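You operate a simulated robot arm through the tools that you are given. There is no shell and no other tool. Be economical: measure what you need, move in short steps, check, and stop when the job is done.

Carry out the task below with a simulated robot arm. There is one attempt and no reset: what you move stays moved.

JOB
Free block 57 from the vice and clamp the silver air cylinder instead.
Fine: wind the vice fully open; the block goes on the bench top beside block 75. Set down upright: numbered steel block, silver air cylinder.
Where things are to end (x, y in the base frame): numbered steel block within 70 mm of [1010, 40].

The check looks at the end state, three seconds after you hand in, the way a careful person would. Anything else that was tipped, shoved, dropped, spilled or broken makes it a failure.

ROBOT AND FRAMES
A 7-joint arm with a two-finger parallel gripper on a trunk, on a base that drives. Base frame: it is fixed to the floor where the robot stands at the start and does not move with it; the origin is under the middle of the robot, x ahead of it, y to its left, z up. Readings come in mm, degrees, newtons and seconds.
With the tool pointing down near the work surface it reaches from about 380 to 800 mm from the robot's upright axis, wherever it stands. Its first joint turns from -143.0 to 143.0 degrees. Places, roughly: bench vice knob [700, 0, 900]; vice bed [800, 0, 900]; wooden drawer bench top [800, -800, 900]. Payload 3 kg.
The tool frame sits at the grasp point between the pads (the TCP): z along the fingers, y along the line on which they close. The tips reach 30 mm beyond it. The gripper opens to 110 mm. The fingers are 20 mm wide and 10 mm thick; the gripper's body (48 by 112 mm) begins 55 mm behind the TCP.
Orientation is told as [roll, pitch, yaw] about the base's x, y, z axes, in that order, counted from this pose: with the fingers straight down and closing along the base's y, the tool's x points along the base's -x, its y along +y and its z along -z.

CONTROLS
- The arm moves only by the tool apply_moves. Its argument "steps" is a list of rows, each a list of 7 numbers: the shift along the base's x, y, z in units of 20 mm (1.0 is 20 mm), then the turn, a rotation vector about the base's x, y, z in units of 4 degrees (1.0 is 4 degrees), then the closure in counts, from 0 (fully open) to 255 (shut). In form: [[tx, ty, tz, wx, wy, wz, fingers], ...]. A call has 1 to 20 rows; each row shifts and turns the commanded pose from where the row before left it. A call with a number of a shift or a turn outside -1 to 1 is refused whole. A row lasts 0.2 s, in which the tool goes at most 50 mm and 8.6 degrees; a call with a longer step from one row to the next is refused whole, and so is a gripper value outside its range. Where a pose cannot be reached the arm comes as near as it can. A force on the tool above 90 N (or 10 N above the force at the start of the call, whichever is more), or a blocked arm, ends the call early, and 0.2 s more pass. The fingers move at their own pace (about 153 mm/s each) and stop on an object; they squeeze with about 41 N. The grip force told is the motor's: it shows also when the fingers shut on nothing. Time passes only in rows, and 0.2 s behind the last, so rows that do not move let the fingers close. It gives the time, the measured TCP pose, the force on the tool (base axes), the opening and the grip force at its end, in the units of the frame above (readings bear some noise), with the torque about the TCP (base axes, N m) and any sound that the robot's microphone picked up, and new pictures: "pictures" is both (left out), scene, wrist or none.
- Cameras (640 x 400 px; columns grow to the right, rows downward): "scene" is now at [597.3, 198.1, 1336.8]; the picture's right is [-0.00, -0.79, -0.61], its down [-0.54, -0.52, 0.67] and it looks along [-0.84, 0.33, -0.42] (base axes); focal length 214 px, centre (320, 200). "wrist" rides on the gripper at [72, 17, -104] in the tool frame; the picture's right is [-0.23, 0.97, 0.00], its down [-0.76, -0.18, -0.62] and it looks along [-0.61, -0.14, 0.78] (tool axes); focal length 222 px, centre (320, 200). There is no depth. A picture from a camera that has moved, and an enlarged one, comes with that camera's place and axes in the base frame and with its lens.
- slide_trunk(by): slides the trunk up (or, below 0, down) by that many mm; the arm and the scene camera ride with it, the base frame stays. It gives what a move gives, with no picture.
- roll_base(legs): drives the robot by 1 to 6 legs, each [ahead, turn to the left] in mm and degrees, along the robot's own axes; the way and the turn of a leg run together, so that a leg with both is an arc; at most 1500 mm and 180 degrees a leg. The arm and the cameras ride along, it lands a little off, and it stops where it bumps. It gives what a move gives, and a new picture of the scene camera.
- turn_head(pan, tilt): turns the head with the scene camera to pan (to the left, within 80 degrees either way) and tilt (down, from -29 to 69), counted from straight ahead of the robot. It gives what a move gives, and a new picture of the scene camera.
- enlarge(camera, box): a new picture of the part [left, top, right, bottom] of that camera's present view, enlarged. It takes no simulated time.
- finish_job(): hands the job in; it is judged then, once.

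Work in short steps. Places have to be worked out from the pictures, the camera data and where the tool is seen: move nearer, look again, correct. Check each grasp and each placing, and mend what went wrong. You have 120 turns and 260 pictures in all, those below and enlarged ones among them. Open the gripper and draw the arm clear of the work before you hand the job in, unless the task says otherwise; then end with one line.

The tools are called after ">>>" as a command line: name --pt "numbers of a row" for each row, then --argument value for the rest, lists and objects as JSON in quotes. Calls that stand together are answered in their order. apply_moves: Moves the arm, as the interface text tells. Its arguments: {"type":"object","properties":{"steps":{"type":"array","items":{"type":"array","items":{"type":"number"}}},"pictures":{"type":"string","enum":["both","scene","wrist","none"]}},"required":["steps"]} The other tools are called the same way: slide_trunk (by) slides the trunk up or down; roll_base (legs) drives the base; turn_head (pan, tilt) turns the head that bears the scene camera; enlarge (camera, box) takes an enlarged picture of a part of a camera's view; finish_job () hands the job in.

At the start:

```text
time: 0.0
eef_pos: [575.4, 158.8, 1262.2]
orientation: [0.1, 0.0, 0.0]
wrist_force: [0.7, -0.2, -0.1]
torque: [0.0, -0.01, 0.0]
finger_gap: 109.7
grasp_force: 0.1
trunk travel left (down, up): [-400.0, 90.0]
robot x, y, heading: [5.1, 11.8, -0.2]
head pan, tilt: [37.9, 57.5]
```

scene: 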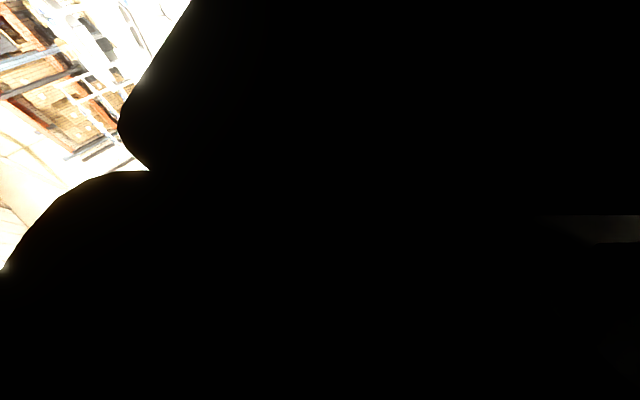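
wrist: 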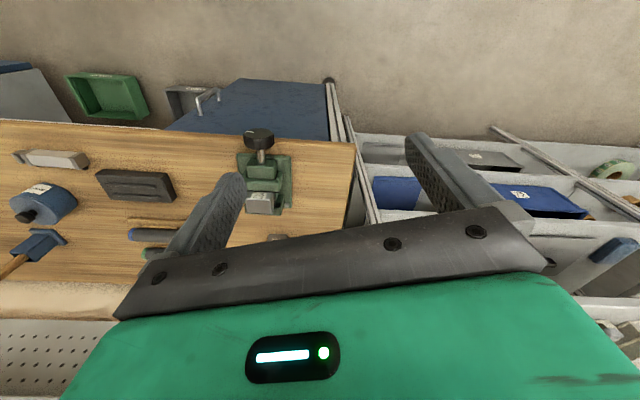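

The scene camera seems blocked and mis-aimed. I'll turn the head straight ahead and down to look.

>>> turn_head --pan 0 --tilt 40

>>> enlarge --camera "wrist" --box '[0, 60, 400, 310]'

```text
time: 1.0
eef_pos: [574.6, 159.6, 1263.5]
orientation: [0.1, 0.0, 0.0]
wrist_force: [1.0, 0.1, 0.6]
torque: [0.01, 0.02, 0.01]
finger_gap: 109.9
grasp_force: 0.0
trunk travel left (down, up): [-400.0, 90.0]
robot x, y, heading: [3.8, 11.4, 0.0]
head pan, tilt: [0.0, 40.0]
camera scene: at [621.1, 155.7, 1307.0], right [0.0, -1.0, 0.0], down [-0.77, 0.0, 0.64], along [-0.64, 0.0, -0.77], focal length 214 px, centre (320, 200)
```

scene: 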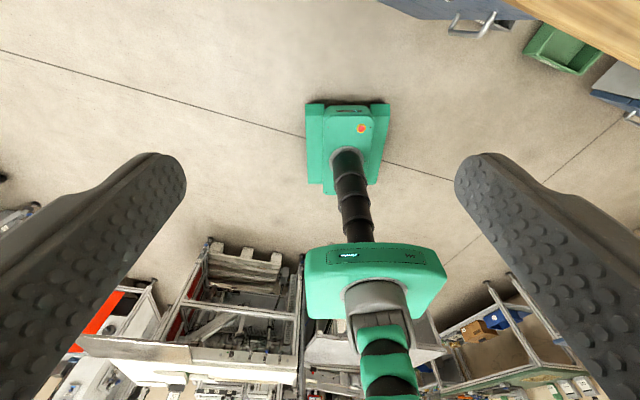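

```text
1.60 times, centred on (200, 185) of wrist
camera zoom: at [503.1, 176.5, 1366.5], right [0.23, 0.97, 0.0], down [0.76, -0.18, 0.62], along [0.61, -0.14, -0.78], focal length 355 px, centre (512, 224)
```

zoom: 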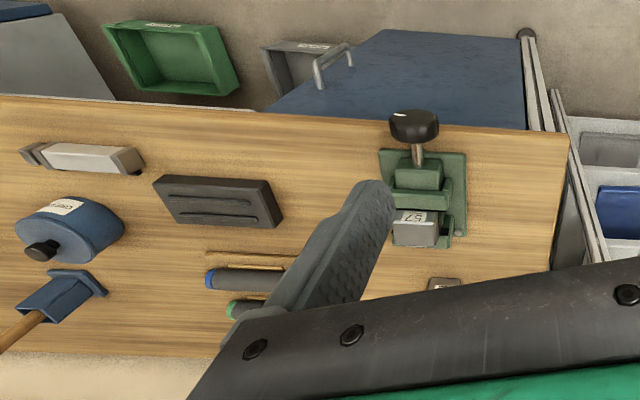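

The head axes are tilted: pan 0, tilt 0 looks roughly straight down. I'll tilt up to the limit to see the bench.

>>> turn_head --pan 0 --tilt -29

```text
time: 2.4
eef_pos: [575.1, 159.3, 1264.1]
orientation: [0.0, 0.0, 0.0]
wrist_force: [0.7, 0.0, -0.2]
torque: [0.01, 0.0, -0.01]
finger_gap: 110.1
grasp_force: 0.2
trunk travel left (down, up): [-400.0, 90.0]
robot x, y, heading: [6.1, 15.6, -0.1]
head pan, tilt: [0.0, -28.6]
camera scene: at [724.9, 155.5, 1324.9], right [0.0, -1.0, 0.0], down [-0.88, 0.0, -0.48], along [0.48, 0.0, -0.88], focal length 214 px, centre (320, 200)
```

scene: 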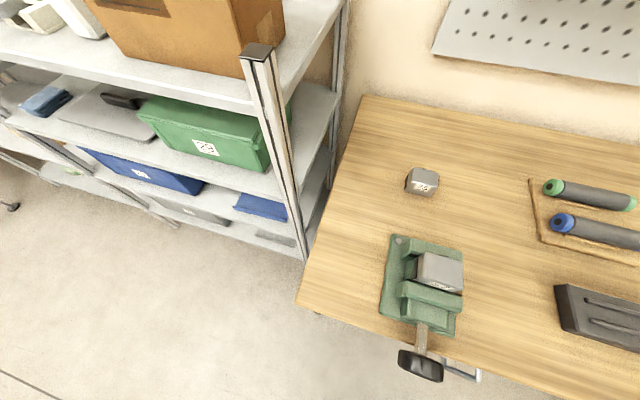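

Overhead view works: vice with block 57 and block 75 visible. I'll pan right to see the rest of the bench and the silver cylinder.

>>> turn_head --pan -40 --tilt -20

>>> enlarge --camera "wrist" --box '[0, 100, 200, 225]'

```text
time: 3.5
eef_pos: [575.3, 158.7, 1263.9]
orientation: [0.0, -0.1, -0.1]
wrist_force: [0.3, 0.3, -0.4]
torque: [0.0, 0.0, -0.01]
finger_gap: 110.1
grasp_force: 0.1
trunk travel left (down, up): [-400.0, 90.0]
robot x, y, heading: [5.5, 9.1, -0.0]
head pan, tilt: [-40.0, -20.0]
camera scene: at [714.2, 106.6, 1333.7], right [0.0, -0.77, 0.64], down [-0.94, -0.22, -0.26], along [0.34, -0.6, -0.72], focal length 214 px, centre (320, 200)
```

scene: 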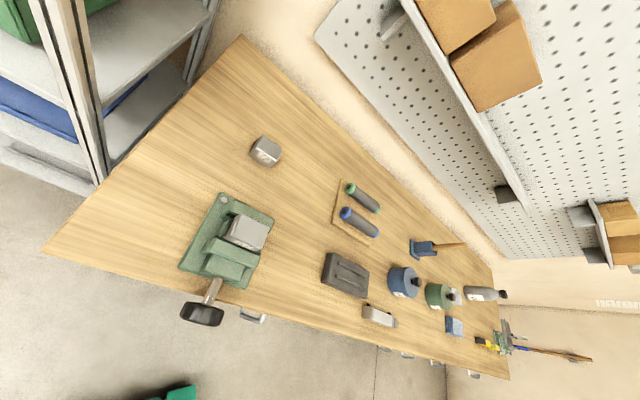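

```text
3.20 times, centred on (100, 162) of wrist
camera zoom: at [503.1, 176.3, 1366.5], right [0.23, 0.97, 0.0], down [0.76, -0.18, 0.62], along [0.61, -0.14, -0.78], focal length 711 px, centre (1024, 320)
```

zoom: 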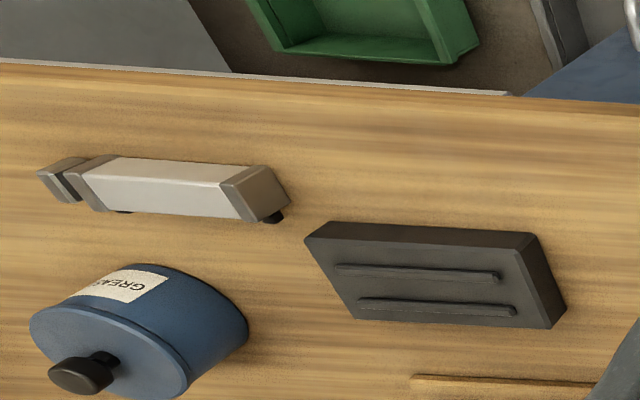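

The silver piece near the front edge, right of the dark bar, is likely the air cylinder. Zooming in on it and the vice.

>>> enlarge --camera "scene" --box '[320, 250, 480, 350]'

>>> enlarge --camera "scene" --box '[160, 180, 320, 340]'

```text
4.00 times, centred on (400, 300) of scene
camera zoom: at [714.2, 106.6, 1333.7], right [0.0, -0.77, 0.64], down [-0.94, -0.22, -0.26], along [0.34, -0.6, -0.72], focal length 858 px, centre (0, -200)
```

zoom: 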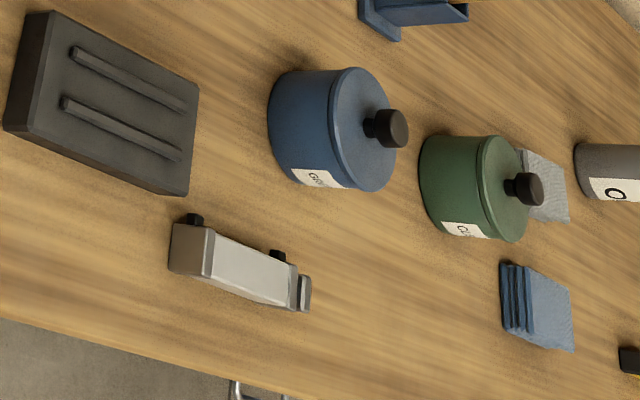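

```text
2.50 times, centred on (240, 260) of scene
camera zoom: at [714.2, 106.6, 1333.7], right [0.0, -0.77, 0.64], down [-0.94, -0.22, -0.26], along [0.34, -0.6, -0.72], focal length 536 px, centre (520, 50)
```

zoom: 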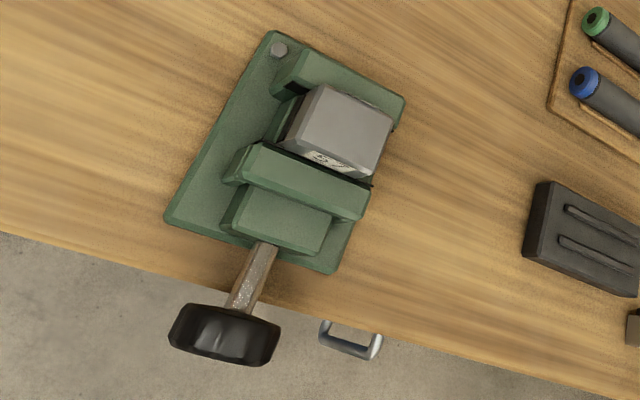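

Triangulating from both views puts the knob at about (659, 7, 920), the block 57 top at about (780, -22, 998), and the vice axis yawed about -15°. The cylinder lies along the front edge near (600, -525). I'll bring the tool to horizontal, facing the knob from some distance back.

>>> apply_moves --pt "-0.6 -0.5 -0.8 0 -1 0 0" --pt "-0.6 -0.5 -0.8 0 -1 0 0" --pt "-0.6 -0.5 -0.8 0 -1 0 0" --pt "-0.6 -0.5 -0.8 0 -1 0 0" --pt "-0.6 -0.5 -0.8 0 -1 0 0" --pt "-0.6 -0.5 -0.8 0 -1 0 0" --pt "-0.6 -0.5 -0.8 0 -1 0 0" --pt "-0.6 -0.5 -0.8 0 -1 0 0" --pt "0 -0.2 -0.8 0 -1 0 0" --pt "0 -0.2 -0.8 0 -1 0 0" --pt "0 0 -0.8 0 -1 0 0" --pt "0 0 -0.8 0 -1 0 0" --pictures "both"

>>> turn_head --pan -5 --tilt -10

```text
time: 6.1
eef_pos: [549.3, 82.1, 1090.8]
orientation: [0.0, -47.7, -0.1]
wrist_force: [-0.1, -0.2, 0.0]
torque: [0.01, -0.04, -0.01]
finger_gap: 109.7
grasp_force: 0.2
out of reach, approached as far as the arm can: row 9, 10, 11, 12
trunk travel left (down, up): [-400.0, 90.0]
robot x, y, heading: [0.4, 10.1, 0.1]
head pan, tilt: [-40.0, -20.0]
camera scene: at [590.0, 30.2, 1241.1], right [-0.48, -0.76, 0.43], down [-0.44, -0.22, -0.87], along [0.76, -0.61, -0.23], focal length 214 px, centre (320, 200)
camera wrist: at [424.7, 100.3, 1107.0], right [0.16, 0.97, 0.17], down [0.05, -0.18, 0.98], along [0.99, -0.14, -0.08], focal length 222 px, centre (320, 200)
```

scene: 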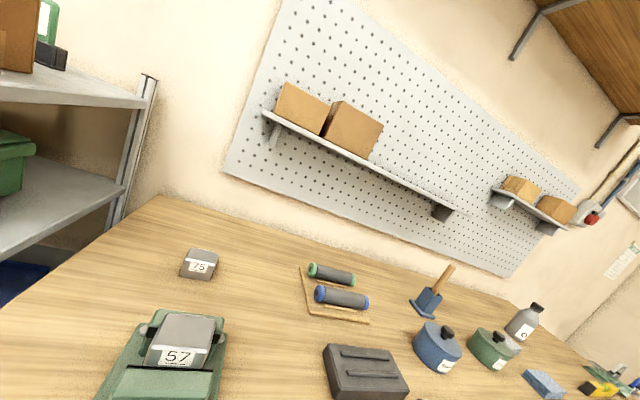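
wrist: 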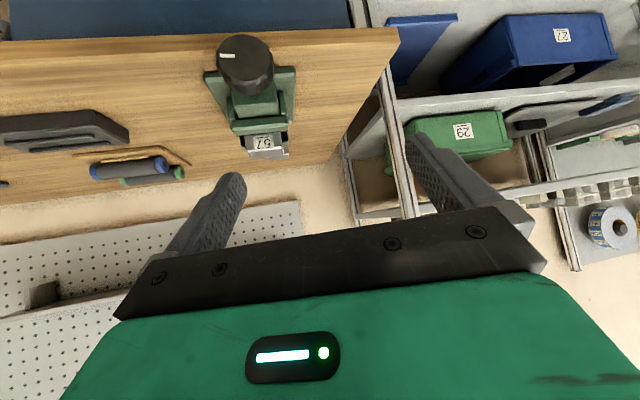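

```text
time: 7.1
eef_pos: [548.9, 83.6, 1091.3]
orientation: [-0.1, -47.4, 0.0]
wrist_force: [0.5, 0.4, -0.2]
torque: [0.0, 0.02, 0.02]
finger_gap: 110.0
grasp_force: 0.1
trunk travel left (down, up): [-400.0, 90.0]
robot x, y, heading: [1.2, 9.6, -0.4]
head pan, tilt: [-5.0, -10.0]
camera scene: at [599.3, 71.9, 1213.1], right [-0.07, -1.0, 0.06], down [-0.54, -0.02, -0.84], along [0.84, -0.09, -0.54], focal length 214 px, centre (320, 200)
```

scene: 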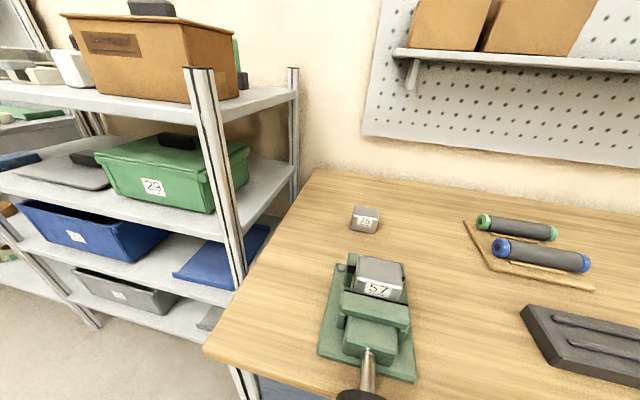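

The scene camera actually rides with the tool. The last rows were out of reach because the tool was too close to the body, so I'll back the base 170 mm and lower the trunk a bit before approaching horizontally.

>>> roll_base --legs '[[-170, 0]]'

>>> slide_trunk --by -120

```text
time: 8.6
eef_pos: [377.8, 82.1, 1090.9]
orientation: [-0.1, -47.5, -0.1]
wrist_force: [0.4, 1.6, -0.4]
torque: [0.0, -0.01, -0.03]
finger_gap: 110.0
grasp_force: 0.0
trunk travel left (down, up): [-400.0, 90.0]
robot x, y, heading: [-168.9, 8.7, -0.0]
head pan, tilt: [-5.0, -10.0]
camera scene: at [428.3, 71.0, 1212.8], right [-0.07, -1.0, 0.06], down [-0.54, -0.01, -0.84], along [0.84, -0.09, -0.54], focal length 214 px, centre (320, 200)
```

scene: 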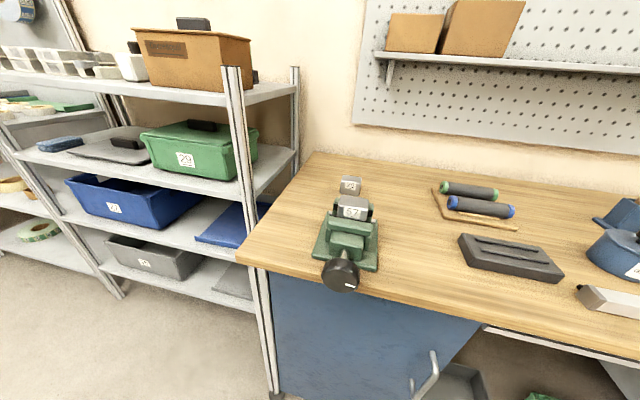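

```text
time: 10.1
eef_pos: [377.7, 81.5, 971.2]
orientation: [-0.1, -47.5, -0.2]
wrist_force: [-0.8, -1.1, -1.3]
torque: [0.0, 0.0, -0.02]
finger_gap: 110.1
grasp_force: 0.1
trunk travel left (down, up): [-280.0, 210.0]
robot x, y, heading: [-167.8, 10.2, -0.0]
head pan, tilt: [-5.0, -10.0]
```

The knob re-triangulates to about (658, 5, 920). I'll finish pitching to horizontal with yaw -15.5° and go to a standoff about 130 mm before the knob.

>>> apply_moves --pt "0.3 0 -0.3 0 -1 0 0" --pt "0.3 0 -0.3 0 -1 0 0" --pt "0.3 0 -0.3 0 -1 0 0" --pt "0.3 0 -0.3 0 -1 0 0" --pt "0.6 0 -0.3 0 -1 0 0" --pt "0.6 0 -0.3 0 -1 0 0" --pt "0.6 -0.3 -0.3 0 -1 0 0" --pt "0.6 -0.3 -0.3 0 -1 0 0" --pt "0.6 -0.3 -0.1 0 -1 0 0" --pt "0.6 -0.3 0 0 -1 0 0" --pt "0.6 -0.2 0 0 -0.62 0 0" --pt "0.6 -0.2 0 0 0 -1 0" --pt "0.6 -0.2 0 0 0 -1 0" --pt "0.6 -0.2 0 0 0 -1 0" --pt "0.6 0 0 0 0 -0.9 0" --pt "0 0 0 0 0 0 0"

```text
time: 13.5
eef_pos: [541.9, 1.7, 956.9]
orientation: [-0.2, -77.9, -15.8]
wrist_force: [0.0, -1.0, 0.0]
torque: [0.0, 0.0, 0.0]
finger_gap: 110.1
grasp_force: 0.1
out of reach, approached as far as the arm can: row 1, 2, 3, 4, 5, 6, 7
trunk travel left (down, up): [-280.0, 210.0]
robot x, y, heading: [-168.8, 11.6, 0.1]
head pan, tilt: [-5.0, -10.0]
camera scene: at [521.5, -4.7, 1087.5], right [-0.35, -0.94, 0.02], down [-0.04, 0.0, -1.0], along [0.93, -0.35, -0.04], focal length 214 px, centre (320, 200)
camera wrist: at [434.7, 49.3, 907.4], right [0.31, 0.92, 0.22], down [-0.48, -0.05, 0.88], along [0.82, -0.38, 0.43], focal length 222 px, centre (320, 200)
```

scene: 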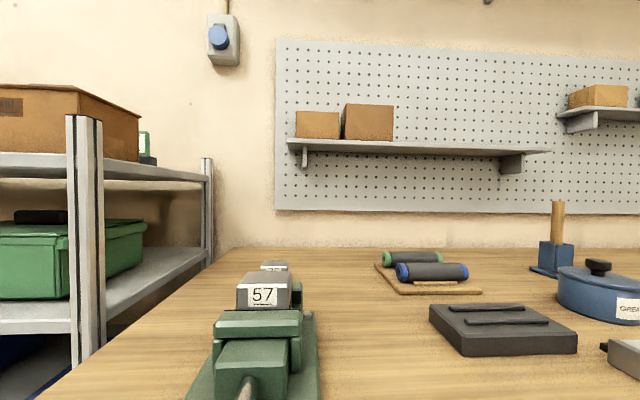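
wrist: 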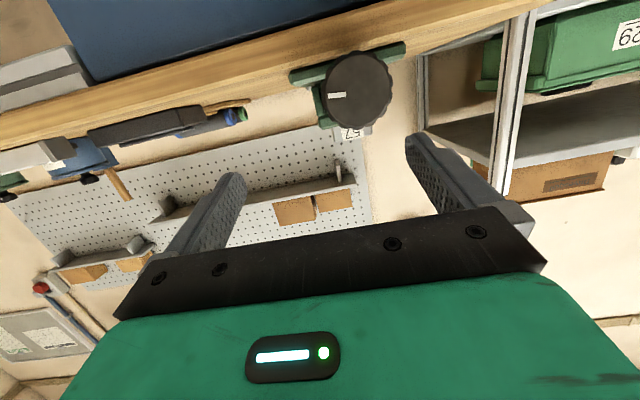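

The vice axis yaw comes out near -17°, and the knob is at about (659, 7, 916). I'll correct pitch and yaw and go to a 100 mm standoff.

>>> apply_moves --pt "0.25 0.4 -0.5 -0.27 -0.97 -0.3 0" --pt "0.25 0.4 -0.5 -0.27 -0.97 0 0" --pt "0.25 0.4 -0.5 -0.27 -0.97 0 0" --pt "0.25 0.4 -0.5 0 0 0 0" --pt "0 0 0 0 0 0 0"

```text
time: 14.7
eef_pos: [561.4, 33.1, 916.3]
orientation: [66.9, -89.7, -84.1]
wrist_force: [-0.2, 0.1, -0.3]
torque: [0.0, 0.03, -0.03]
finger_gap: 110.1
grasp_force: 0.1
trunk travel left (down, up): [-280.0, 210.0]
robot x, y, heading: [-168.3, 10.5, -0.1]
head pan, tilt: [-5.0, -10.0]
camera scene: at [514.9, 35.1, 1040.3], right [-0.37, -0.93, 0.0], down [0.16, -0.06, -0.99], along [0.91, -0.37, 0.17], focal length 214 px, centre (320, 200)
camera wrist: at [467.8, 80.0, 843.9], right [0.29, 0.93, 0.23], down [-0.65, 0.01, 0.76], along [0.71, -0.37, 0.6], focal length 222 px, centre (320, 200)
```

scene: 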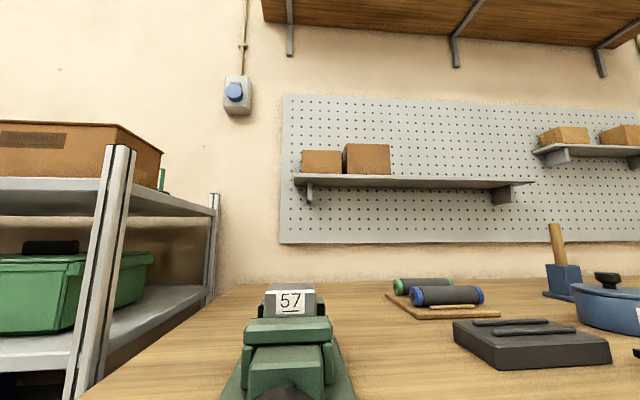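
wrist: 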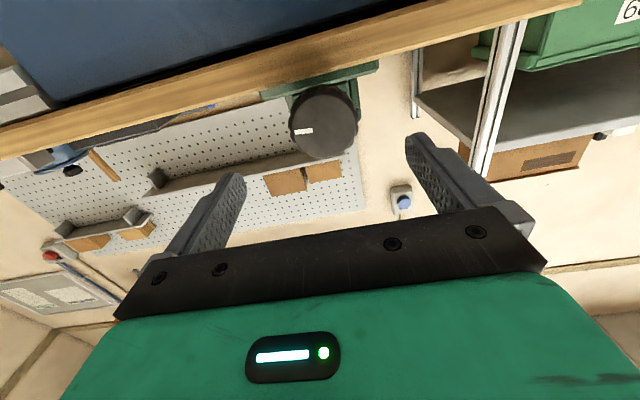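

The tool is level and the knob is centred ahead with radius about 30 mm. I'll pre-rotate clockwise about the vice axis at the standoff, so the grip has range to unscrew counter-clockwise.

>>> apply_moves --pt "0 0.1 0 0.956 -0.292 0 0" --pt "0 0.1 0 0.956 -0.292 0 0" --pt "0 0 -0.1 0.956 -0.292 0 0" --pt "0 0 0 0.956 -0.292 0 0" --pt "0 0 0 0.956 -0.292 0 0" --pt "0 0 0 0.956 -0.292 0 0" --pt "0 0 0 0.956 -0.292 0 0" --pt "0 0 0 0.956 -0.292 0 0" --pt "0 0 0 0.956 -0.292 0 0" --pt "0 0 0 0.956 -0.292 0 0" --pt "0 0 0 0.956 -0.292 0 0" --pt "0 0 0 0.956 -0.292 0 0" --pt "0 0 0 0.956 -0.292 0 0" --pt "0 0 0 0.956 -0.292 0 0" --pt "0 0 0 0.956 -0.292 0 0" --pt "0 0 0 0.956 -0.292 0 0" --pt "0 0 0 0.956 -0.292 0 0" --pt "0 0 0 0.956 -0.292 0 0" --pt "0 0 0 0.956 -0.292 0 0" --pt "0 0 0 0 0 0 0"

```text
time: 18.9
eef_pos: [561.7, 36.4, 914.5]
orientation: [90.0, -13.8, -107.1]
wrist_force: [0.0, -0.5, 0.7]
torque: [0.04, 0.0, 0.0]
finger_gap: 110.2
grasp_force: 0.0
trunk travel left (down, up): [-280.0, 210.0]
robot x, y, heading: [-167.5, 12.5, -0.2]
head pan, tilt: [-5.0, -10.0]
camera scene: at [481.2, -71.4, 936.4], right [-0.15, -0.2, -0.97], down [0.44, 0.86, -0.25], along [0.88, -0.47, -0.04], focal length 214 px, centre (320, 200)
camera wrist: at [484.7, 138.5, 913.9], right [0.0, 0.01, 1.0], down [-0.82, -0.57, 0.01], along [0.57, -0.82, 0.01], focal length 222 px, centre (320, 200)
```

scene: 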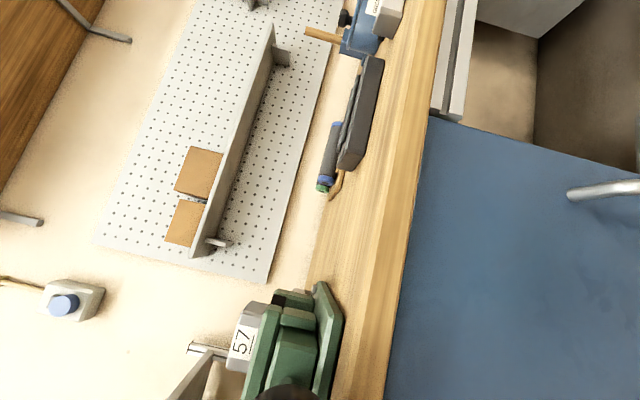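
wrist: 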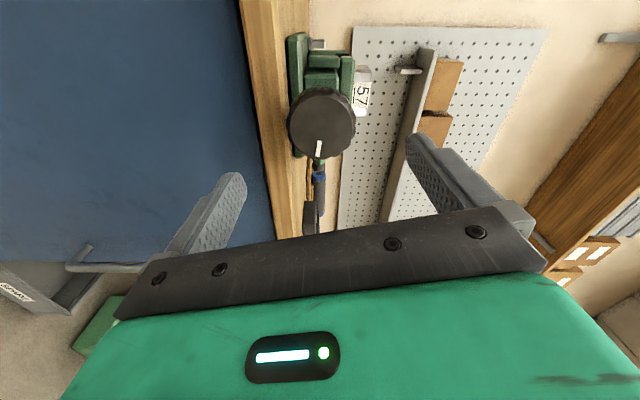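

Rotated 76° with the knob still centred. I'll advance along the vice axis until the fingers straddle the knob, and close.

>>> apply_moves --pt "0.956 -0.192 0.05 0 0 0 0" --pt "0.956 -0.192 0 0 0 0 0" --pt "0.956 -0.292 0 0 0 0 0" --pt "0.956 -0.292 0 0 0 0 0" --pt "0 0 0 0 0 0 0" --pt "0 0 0 0 0 0 120" --pt "0 0 0 0 0 0 200" --pt "0 0 0 0 0 0 255" --pt "0 0 0 0 0 0 255"

```text
time: 20.9
eef_pos: [639.2, 18.1, 913.2]
orientation: [89.9, -13.7, -106.9]
wrist_force: [-0.6, -1.4, -7.7]
torque: [-0.01, -0.16, 0.3]
finger_gap: 63.3
grasp_force: 44.8
trunk travel left (down, up): [-280.0, 210.0]
robot x, y, heading: [-170.7, 11.9, -0.1]
head pan, tilt: [-5.0, -10.0]
camera scene: at [558.3, -90.8, 936.6], right [-0.15, -0.2, -0.97], down [0.44, 0.86, -0.25], along [0.88, -0.47, -0.04], focal length 214 px, centre (320, 200)
camera wrist: at [561.9, 119.1, 914.0], right [0.01, 0.01, 1.0], down [-0.82, -0.57, 0.01], along [0.57, -0.82, 0.01], focal length 222 px, centre (320, 200)
```

scene: 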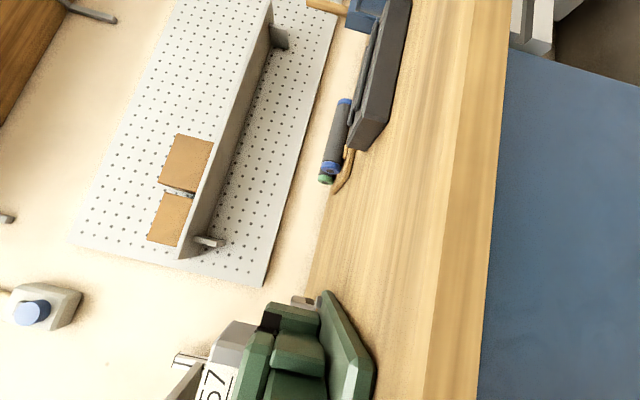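
wrist: 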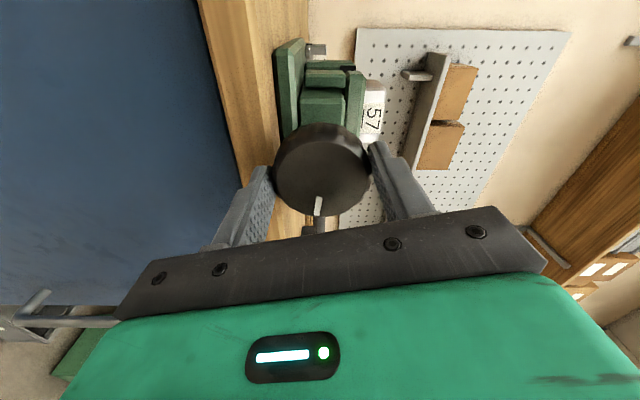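

Gripped the knob (gap 63 mm). I'll turn counter-clockwise by 40° and check forces.

>>> apply_moves --pt "0 0 -0.1 -0.956 0.292 0 255" --pt "0 0 0 -0.956 0.292 0 255" --pt "0 0 0 -0.956 0.292 0 255" --pt "0 0 0 -0.956 0.292 0 255" --pt "0 0 0 -0.956 0.292 0 255" --pt "0 0 0 -0.956 0.292 0 255" --pt "0 0 0 -0.956 0.292 0 255" --pt "0 0 0 -0.956 0.292 0 255" --pt "0 0 0 -0.956 0.292 0 255" --pt "0 0 0 -0.956 0.292 0 255"

```text
time: 23.1
eef_pos: [638.1, 15.9, 912.8]
orientation: [89.6, -53.7, -106.8]
wrist_force: [-1.7, -12.3, -9.1]
torque: [-0.03, -0.37, -0.06]
finger_gap: 63.3
grasp_force: 44.5
trunk travel left (down, up): [-280.0, 210.0]
robot x, y, heading: [-168.8, 13.4, -0.0]
head pan, tilt: [-5.0, -10.0]
camera scene: at [570.6, -50.7, 1008.1], right [-0.32, -0.74, -0.59], down [0.33, 0.49, -0.8], along [0.89, -0.45, 0.09], focal length 214 px, centre (320, 200)
camera wrist: at [556.0, 100.6, 864.1], right [0.19, 0.62, 0.76], down [-0.77, -0.38, 0.51], along [0.61, -0.68, 0.4], focal length 222 px, centre (320, 200)
```

scene: 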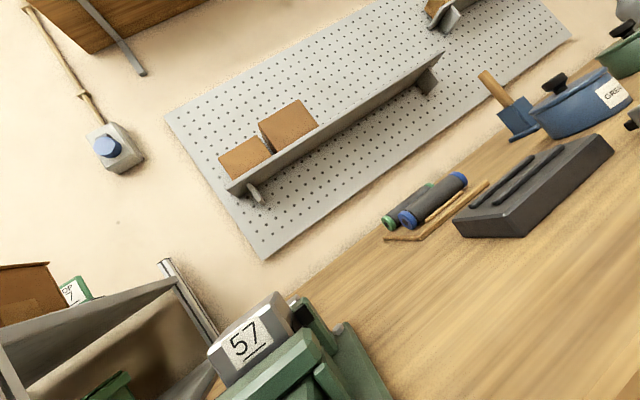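
wrist: 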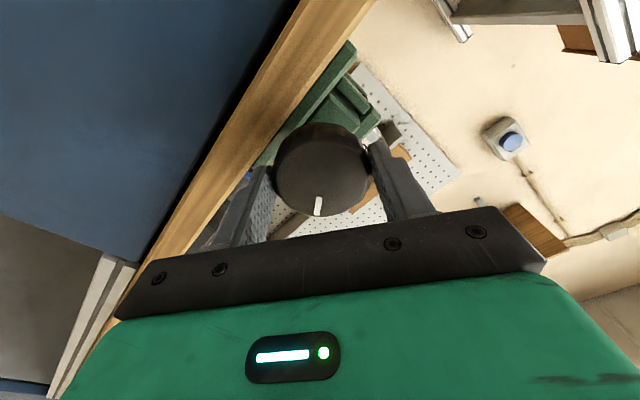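

The knob turns with the gripper (mark unchanged in wrist view) at low torque. Continuing counter-clockwise with a small centring shift.

>>> apply_moves --pt "0 -0.1 -0.05 -0.956 0.292 0 255" --pt "0 -0.05 -0.05 -0.956 0.292 0 255" --pt "0 0 0 -0.956 0.292 0 255" --pt "0 0 0 -0.956 0.292 0 255" --pt "0 0 0 -0.956 0.292 0 255" --pt "0 0 0 -0.956 0.292 0 255" --pt "0 0 0 -0.956 0.292 0 255" --pt "0 0 0 -0.956 0.292 0 255" --pt "0 0 0 -0.956 0.292 0 255" --pt "0 0 0 -0.956 0.292 0 255" --pt "0 0 0 -0.956 0.292 0 255" --pt "0 0 0 -0.956 0.292 0 255" --pt "0 0 0 -0.956 0.292 0 255" --pt "0 0 0 -0.956 0.292 0 255" --pt "0 0 0 -0.956 0.292 0 255" --pt "0 0 0 -0.956 0.292 0 255" --pt "0 0 0 -0.956 0.292 0 255" --pt "0 0 0 -0.956 0.292 0 255" --pt "0 0 0 -0.956 0.292 0 255" --pt "0 0 0 -0.956 0.292 0 255"

```text
time: 27.3
eef_pos: [636.9, 10.8, 913.4]
orientation: [-90.0, -46.4, 72.7]
wrist_force: [-3.5, -37.0, 11.9]
torque: [1.82, -0.77, -0.43]
finger_gap: 63.1
grasp_force: 44.7
trunk travel left (down, up): [-280.0, 210.0]
robot x, y, heading: [-169.1, 14.5, -0.4]
head pan, tilt: [-5.0, -10.0]
camera scene: at [616.5, 98.1, 1007.9], right [-0.3, -0.66, 0.69], down [-0.04, -0.71, -0.7], along [0.95, -0.24, 0.19], focal length 214 px, centre (320, 200)
camera wrist: at [527.2, 6.0, 848.9], right [0.26, 0.82, -0.51], down [-0.48, 0.56, 0.67], along [0.84, 0.07, 0.54], focal length 222 px, centre (320, 200)
```

scene: 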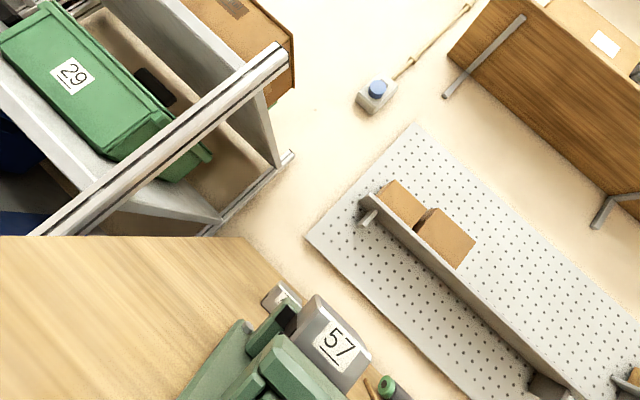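
wrist: 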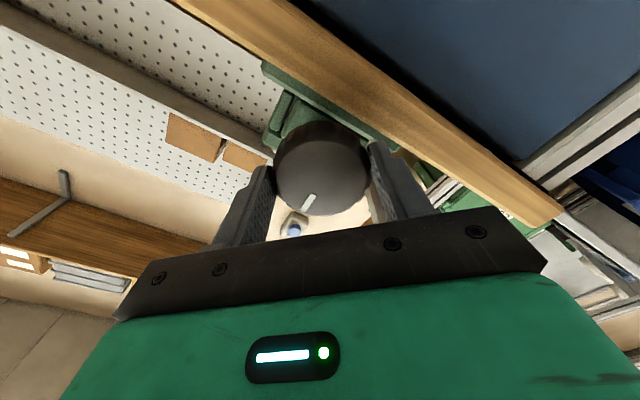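

The mark slipped slightly and torque rose to 1.8 N·m, which may mean an end stop. I'll zoom in on the jaws.

>>> enlarge --camera "scene" --box '[160, 260, 400, 400]'

```text
2.67 times, centred on (280, 330) of scene
camera zoom: at [616.5, 98.1, 1007.9], right [-0.3, -0.66, 0.69], down [-0.04, -0.71, -0.7], along [0.95, -0.24, 0.19], focal length 572 px, centre (427, -147)
```

zoom: 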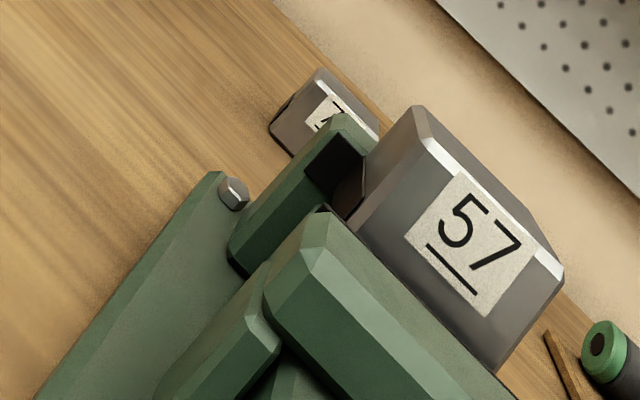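

Not conclusive. I'll recentre by -5 mm in y to relieve the side force, turn a little more, and watch torque and the mark.

>>> apply_moves --pt "0 -0.25 0 0 0 0 255" --pt "0 0 0 -0.956 0.292 0 255" --pt "0 0 0 -0.956 0.292 0 255" --pt "0 0 0 -0.956 0.292 0 255" --pt "0 0 0 -0.956 0.292 0 255" --pictures "wrist"

```text
time: 28.5
eef_pos: [636.2, 9.8, 914.2]
orientation: [-90.0, -30.4, 73.0]
wrist_force: [-5.8, -15.3, 11.3]
torque: [0.64, -0.93, -0.89]
finger_gap: 63.1
grasp_force: 44.8
trunk travel left (down, up): [-280.0, 210.0]
robot x, y, heading: [-171.1, 9.5, -0.2]
head pan, tilt: [-5.0, -10.0]
camera wrist: at [522.7, -11.9, 862.0], right [0.2, 0.66, -0.73], down [-0.43, 0.73, 0.54], along [0.88, 0.2, 0.43], focal length 222 px, centre (320, 200)
```

wrist: 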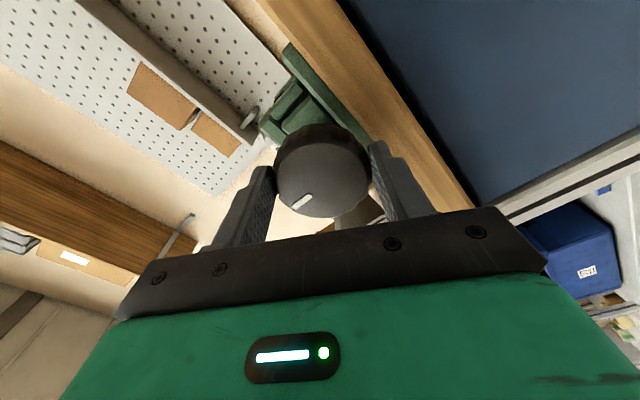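

The knob mark slips relative to the fingers, so it's likely at its stop. I'll release, back away and look at the jaw gap.

>>> apply_moves --pt "0 0 0 0 0 0 0" --pt "0 0 0 0 0 0 0" --pt "-0.956 0.292 0 0.956 -0.292 0 0" --pt "-0.956 0.292 0 0.956 -0.292 0 0" --pt "-0.956 0.292 0 0.956 -0.292 0 0" --pt "-0.956 0.292 0 0.956 -0.292 0 0" --pt "-0.956 0.292 0 0.956 -0.292 0 0" --pt "0 0 0 0.956 -0.292 0 0" --pt "0 0 0 0.956 -0.292 0 0" --pt "0 0 0 0.956 -0.292 0 0" --pt "0 0 0 0.956 -0.292 0 0" --pt "0 0 0 0.956 -0.292 0 0" --pt "0 0 0 0.956 -0.292 0 0" --pt "0 0 0 0.956 -0.292 0 0" --pt "0 0 0 0.956 -0.292 0 0" --pt "0 0 0 0 0 0 0" --pictures "both"

```text
time: 31.9
eef_pos: [542.7, 38.9, 911.0]
orientation: [-89.1, -82.3, 72.1]
wrist_force: [-0.2, 0.5, -0.6]
torque: [0.04, 0.01, 0.02]
finger_gap: 109.6
grasp_force: 0.2
trunk travel left (down, up): [-280.0, 210.0]
robot x, y, heading: [-169.1, 9.8, -0.1]
head pan, tilt: [-5.0, -10.0]
camera scene: at [501.0, 57.0, 1035.5], right [-0.37, -0.92, 0.13], down [0.12, -0.19, -0.97], along [0.92, -0.35, 0.18], focal length 214 px, centre (320, 200)
camera wrist: at [445.8, 75.6, 837.5], right [0.29, 0.95, 0.1], down [-0.62, 0.11, 0.78], along [0.73, -0.29, 0.62], focal length 222 px, centre (320, 200)
```

scene: 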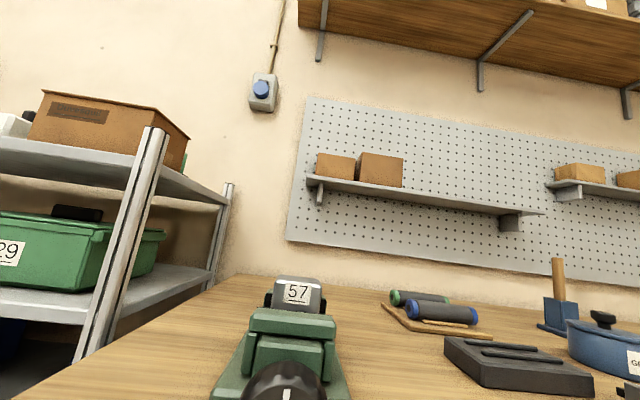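
wrist: 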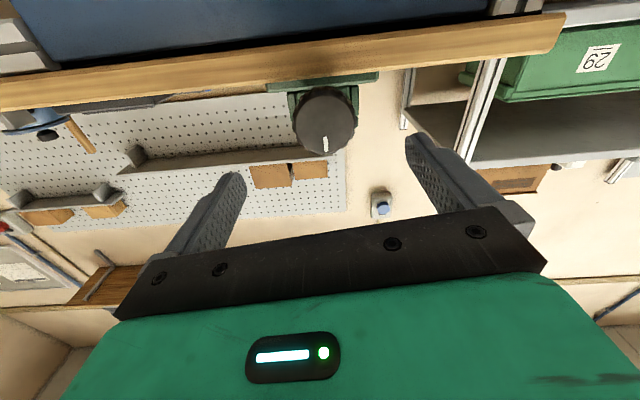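

The mark went from 3 o'clock to 12 o'clock, about 90° of turn. I'll raise the tool and tilt the camera down to view the jaws.

>>> apply_moves --pt "0.5 0 1 0 0 0 0" --pt "0.5 0 1 0 0 0 0" --pt "0.5 0 1 0 0 0 0" --pt "0.5 0 1 0 0 0 0" --pt "0.5 0 1 0 0 0 0" --pt "0.5 0 1 0 0 0 0" --pt "0.5 0 1 0 0 0 0" --pt "0.5 0 1 0 0 0 0" --pt "0 0 0 0 0 0 0" --pictures "none"

>>> turn_head --pan 0 --tilt 50

>>> enlarge --camera "scene" --box '[220, 120, 420, 320]'

```text
time: 33.9
eef_pos: [622.1, 40.0, 1071.7]
orientation: [-89.4, -82.4, 72.3]
wrist_force: [-0.6, -0.4, 0.5]
torque: [-0.02, 0.0, -0.02]
finger_gap: 110.1
grasp_force: 0.1
trunk travel left (down, up): [-280.0, 210.0]
robot x, y, heading: [-171.2, 7.9, 0.1]
head pan, tilt: [-5.0, -10.0]
```

```text
time: 35.2
eef_pos: [622.5, 39.6, 1071.9]
orientation: [-89.4, -82.3, 72.3]
wrist_force: [0.5, 0.4, 0.1]
torque: [0.02, -0.02, 0.0]
finger_gap: 110.0
grasp_force: 0.0
trunk travel left (down, up): [-280.0, 210.0]
robot x, y, heading: [-168.8, 12.0, -0.1]
head pan, tilt: [0.0, 50.0]
camera scene: at [572.4, 55.1, 1102.4], right [-0.29, -0.95, 0.13], down [-0.76, 0.14, -0.64], along [0.58, -0.29, -0.76], focal length 214 px, centre (320, 200)
```

scene: 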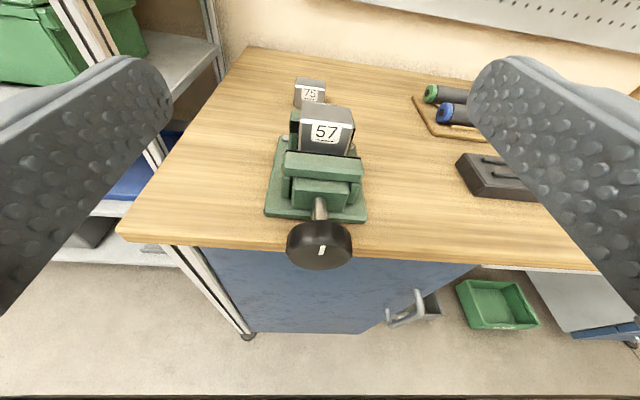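

```text
2.00 times, centred on (320, 220) of scene
camera zoom: at [572.4, 55.1, 1102.4], right [-0.29, -0.95, 0.13], down [-0.76, 0.14, -0.64], along [0.58, -0.29, -0.76], focal length 429 px, centre (320, 160)
```

zoom: 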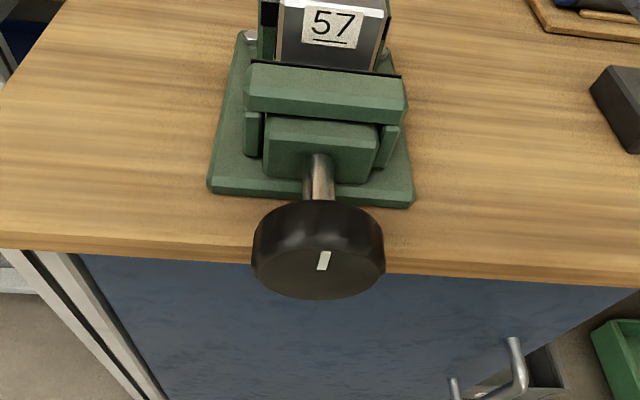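

I need a true overhead view. I'll level the roll (+8°), pitch the tool back to pointing down while retracting, then drive forward.

>>> apply_moves --pt "-0.5 0 0.3 0.956 -0.292 0 0" --pt "-0.5 0 0.3 0.956 -0.292 0 0" --pt "-0.5 0 0.3 0.292 0.956 0 0" --pt "-0.5 0 0.3 0.292 0.956 0 0" --pt "-0.5 0 0.3 0.292 0.956 0 0" --pt "-0.5 0 0.3 0.292 0.956 0 0" --pt "-0.5 0 0.3 0.292 0.956 0 0" --pt "-0.5 0 0.3 0.292 0.956 0 0" --pt "-0.5 0 0.3 0.292 0.956 0 0" --pt "-0.5 0 0.3 0.292 0.956 0 0" --pt "-0.5 0 0.3 0.292 0.956 0 0" --pt "-0.5 0 0.3 0.292 0.956 0 0" --pt "-0.5 0 0.3 0.292 0.956 0 0" --pt "-0.5 0 0.3 0.292 0.956 0 0" --pt "-0.5 0 0.3 0.292 0.956 0 0" --pt "-0.5 0 0.3 0.292 0.956 0 0" --pt "-0.5 0 0.3 0.292 0.956 0 0" --pt "-0.5 0 0.3 0.292 0.956 0 0" --pt "0 0 0 0.292 0.956 0 0" --pt "0 0 0 0.292 0.956 0 0" --pictures "none"

```text
time: 39.4
eef_pos: [440.8, 38.7, 1179.4]
orientation: [0.1, -17.9, -17.3]
wrist_force: [-0.8, 0.6, 0.1]
torque: [0.0, 0.0, 0.03]
finger_gap: 110.1
grasp_force: 0.0
trunk travel left (down, up): [-280.0, 210.0]
robot x, y, heading: [-173.4, 9.3, -0.1]
head pan, tilt: [0.0, 50.0]
```

Tool is nearly vertical, yawed -17.3°. I'll drive forward about 420 mm (base front should stay short of the bench) and look down.

>>> roll_base --legs '[[420, 0]]'

>>> turn_head --pan 0 --tilt 0

```text
time: 42.0
eef_pos: [865.2, 37.0, 1181.2]
orientation: [0.2, -18.0, -17.4]
wrist_force: [0.1, 0.1, -0.3]
torque: [0.01, -0.01, 0.01]
finger_gap: 109.8
grasp_force: 0.0
trunk travel left (down, up): [-280.0, 210.0]
robot x, y, heading: [255.8, 9.9, -0.2]
head pan, tilt: [0.0, 50.0]
camera scene: at [877.8, 28.7, 1239.1], right [-0.3, -0.95, 0.0], down [-0.81, 0.25, 0.53], along [-0.51, 0.16, -0.85], focal length 214 px, centre (320, 200)
```

scene: 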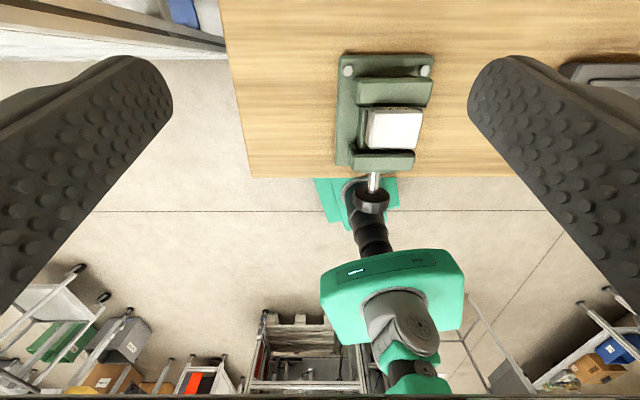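

```text
time: 43.1
eef_pos: [864.4, 36.5, 1180.3]
orientation: [0.1, -18.0, -17.3]
wrist_force: [0.5, 0.4, -0.1]
torque: [0.03, -0.02, 0.0]
finger_gap: 110.0
grasp_force: 0.1
trunk travel left (down, up): [-280.0, 210.0]
robot x, y, heading: [254.2, 11.2, -0.1]
head pan, tilt: [0.0, 0.0]
camera scene: at [952.4, 5.4, 1251.1], right [-0.3, -0.95, 0.0], down [-0.91, 0.28, -0.31], along [0.29, -0.09, -0.95], focal length 214 px, centre (320, 200)
```

scene: 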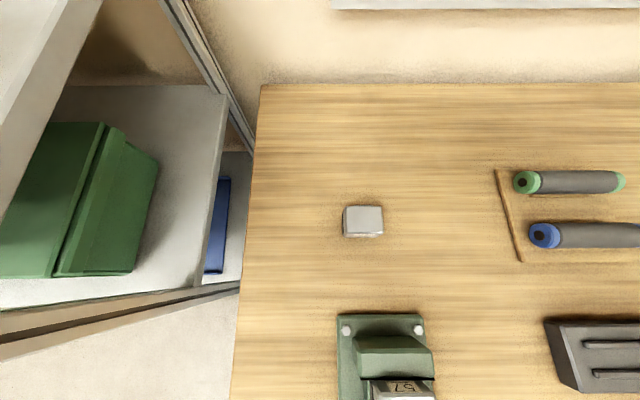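

The bench and vice are aligned with the camera now. I'll tilt to 25 to look straight onto the vice.

>>> turn_head --pan 0 --tilt 30

>>> enlarge --camera "scene" --box '[300, 140, 460, 300]'

```text
time: 44.1
eef_pos: [864.7, 37.0, 1180.2]
orientation: [0.1, -18.0, -17.4]
wrist_force: [0.4, 0.5, 0.3]
torque: [0.01, -0.01, -0.03]
finger_gap: 109.8
grasp_force: 0.0
trunk travel left (down, up): [-280.0, 210.0]
robot x, y, heading: [252.0, 10.7, -0.4]
head pan, tilt: [0.0, 30.0]
camera scene: at [908.8, 19.1, 1235.8], right [-0.3, -0.95, 0.0], down [-0.93, 0.29, 0.21], along [-0.2, 0.06, -0.98], focal length 214 px, centre (320, 200)
```

scene: 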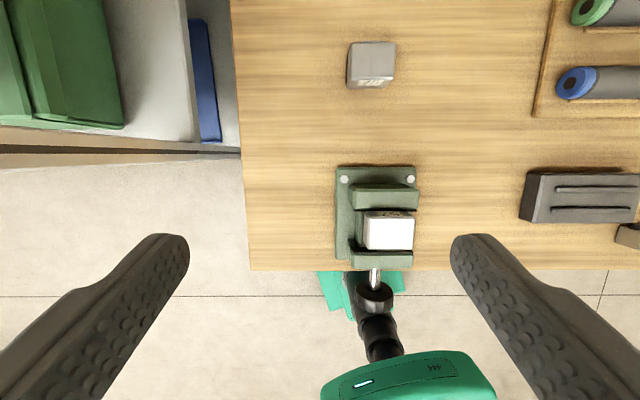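

```text
2.50 times, centred on (380, 220) of scene
camera zoom: at [908.8, 19.1, 1235.8], right [-0.3, -0.95, 0.0], down [-0.93, 0.29, 0.21], along [-0.2, 0.06, -0.98], focal length 536 px, centre (170, 150)
```

zoom: 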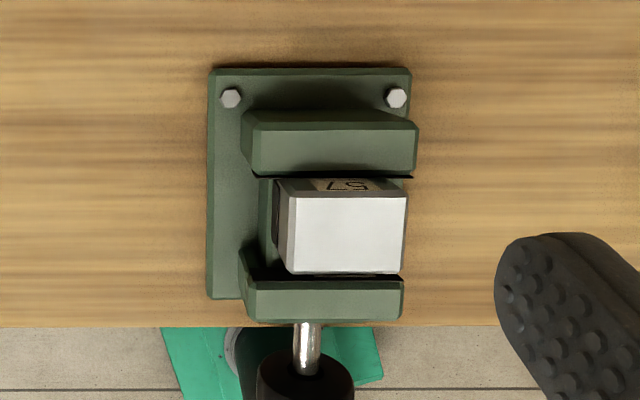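

The block looks loose (jaw gap about 53 mm, block about 40 mm deep). I'll level the tool and move above the block at about (790, -28), then refine.

>>> apply_moves --pt "-0.75 -0.65 -0.8 0.297 0.955 0 0" --pt "-0.75 -0.65 -0.8 0.297 0.955 0 0" --pt "-0.75 -0.65 -0.8 0.297 0.955 0 0" --pt "-0.75 -0.65 -0.8 0.297 0.955 0 0" --pt "-0.75 -0.65 -0.4 0.15 0.478 0 0" --pt "0 0 0 0 0 0 0" --pictures "wrist"

>>> turn_head --pan 0 --tilt 25

```text
time: 45.5
eef_pos: [789.0, -28.0, 1109.2]
orientation: [0.1, 0.0, -17.3]
wrist_force: [0.0, -0.4, -0.1]
torque: [-0.03, 0.02, 0.0]
finger_gap: 110.3
grasp_force: 0.1
trunk travel left (down, up): [-280.0, 210.0]
robot x, y, heading: [253.3, 10.7, -0.2]
head pan, tilt: [0.0, 30.0]
camera wrist: at [726.0, 9.7, 1212.1], right [0.51, 0.86, 0.0], down [0.67, -0.4, 0.62], along [0.54, -0.32, -0.78], focal length 222 px, centre (320, 200)
```

wrist: 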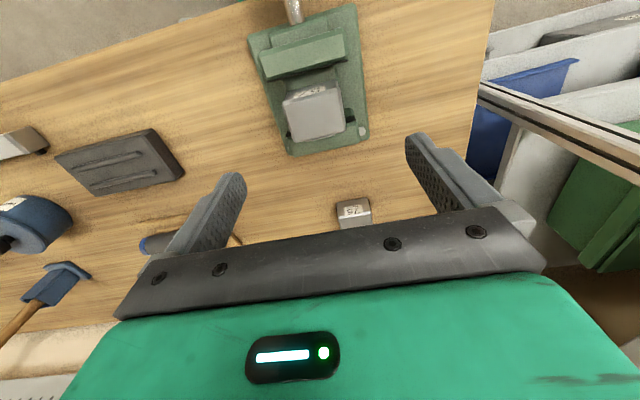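

```text
time: 46.2
eef_pos: [788.8, -29.2, 1109.3]
orientation: [0.0, 0.0, -17.5]
wrist_force: [-0.3, -0.3, -0.3]
torque: [0.0, -0.02, -0.03]
finger_gap: 109.8
grasp_force: 0.1
trunk travel left (down, up): [-280.0, 210.0]
robot x, y, heading: [251.1, 8.8, -0.4]
head pan, tilt: [0.0, 25.0]
camera scene: at [855.9, -52.8, 1145.6], right [-0.3, -0.95, 0.0], down [-0.86, 0.27, 0.42], along [-0.4, 0.13, -0.91], focal length 214 px, centre (320, 200)
```

scene: 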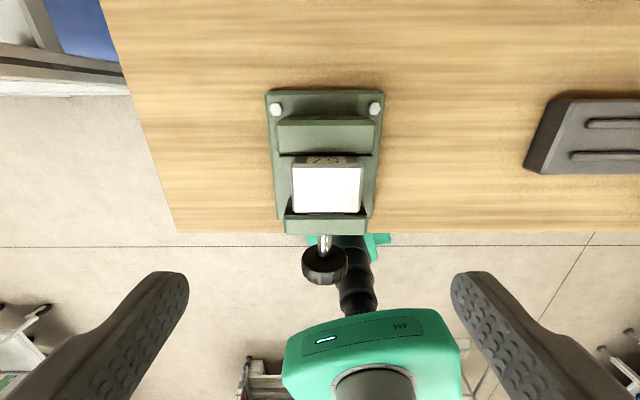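

Combined views put the block top centre at about (791, -35, 979), resting loose against the near jaw. I'll descend over it with open fingers.

>>> apply_moves --pt "0.1 -0.3 -1 0 0 0 0" --pt "0 0 -1 0 0 0 0" --pt "0 0 -1 0 0 0 0" --pt "0 0 -1 0 0 0 0" --pt "0 0 -1 0 0 0 0" --pt "0 0 0 0 0 0 0" --pictures "both"

```text
time: 47.6
eef_pos: [790.1, -34.9, 1008.5]
orientation: [0.1, -0.1, -17.5]
wrist_force: [-1.0, 0.2, 0.3]
torque: [0.01, 0.0, -0.02]
finger_gap: 110.0
grasp_force: 0.0
trunk travel left (down, up): [-280.0, 210.0]
robot x, y, heading: [253.4, 13.2, -0.3]
head pan, tilt: [0.0, 25.0]
camera scene: at [857.3, -58.9, 1045.5], right [-0.3, -0.95, 0.0], down [-0.86, 0.27, 0.42], along [-0.4, 0.13, -0.91], focal length 214 px, centre (320, 200)
camera wrist: at [727.5, 3.8, 1112.1], right [0.51, 0.86, 0.0], down [0.67, -0.4, 0.62], along [0.54, -0.32, -0.78], focal length 222 px, centre (320, 200)
```

scene: 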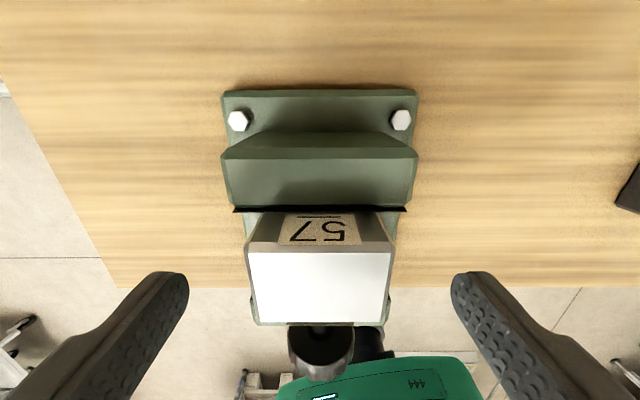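
wrist: 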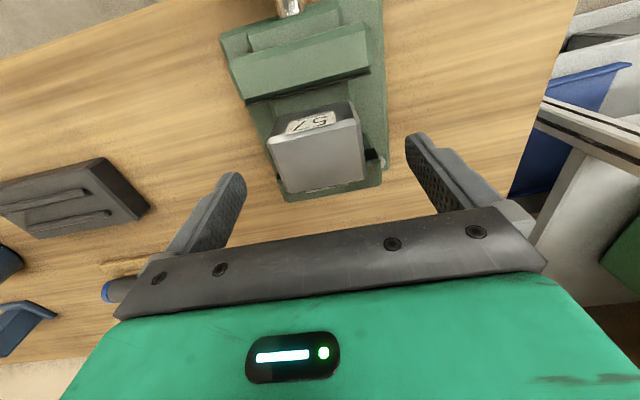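

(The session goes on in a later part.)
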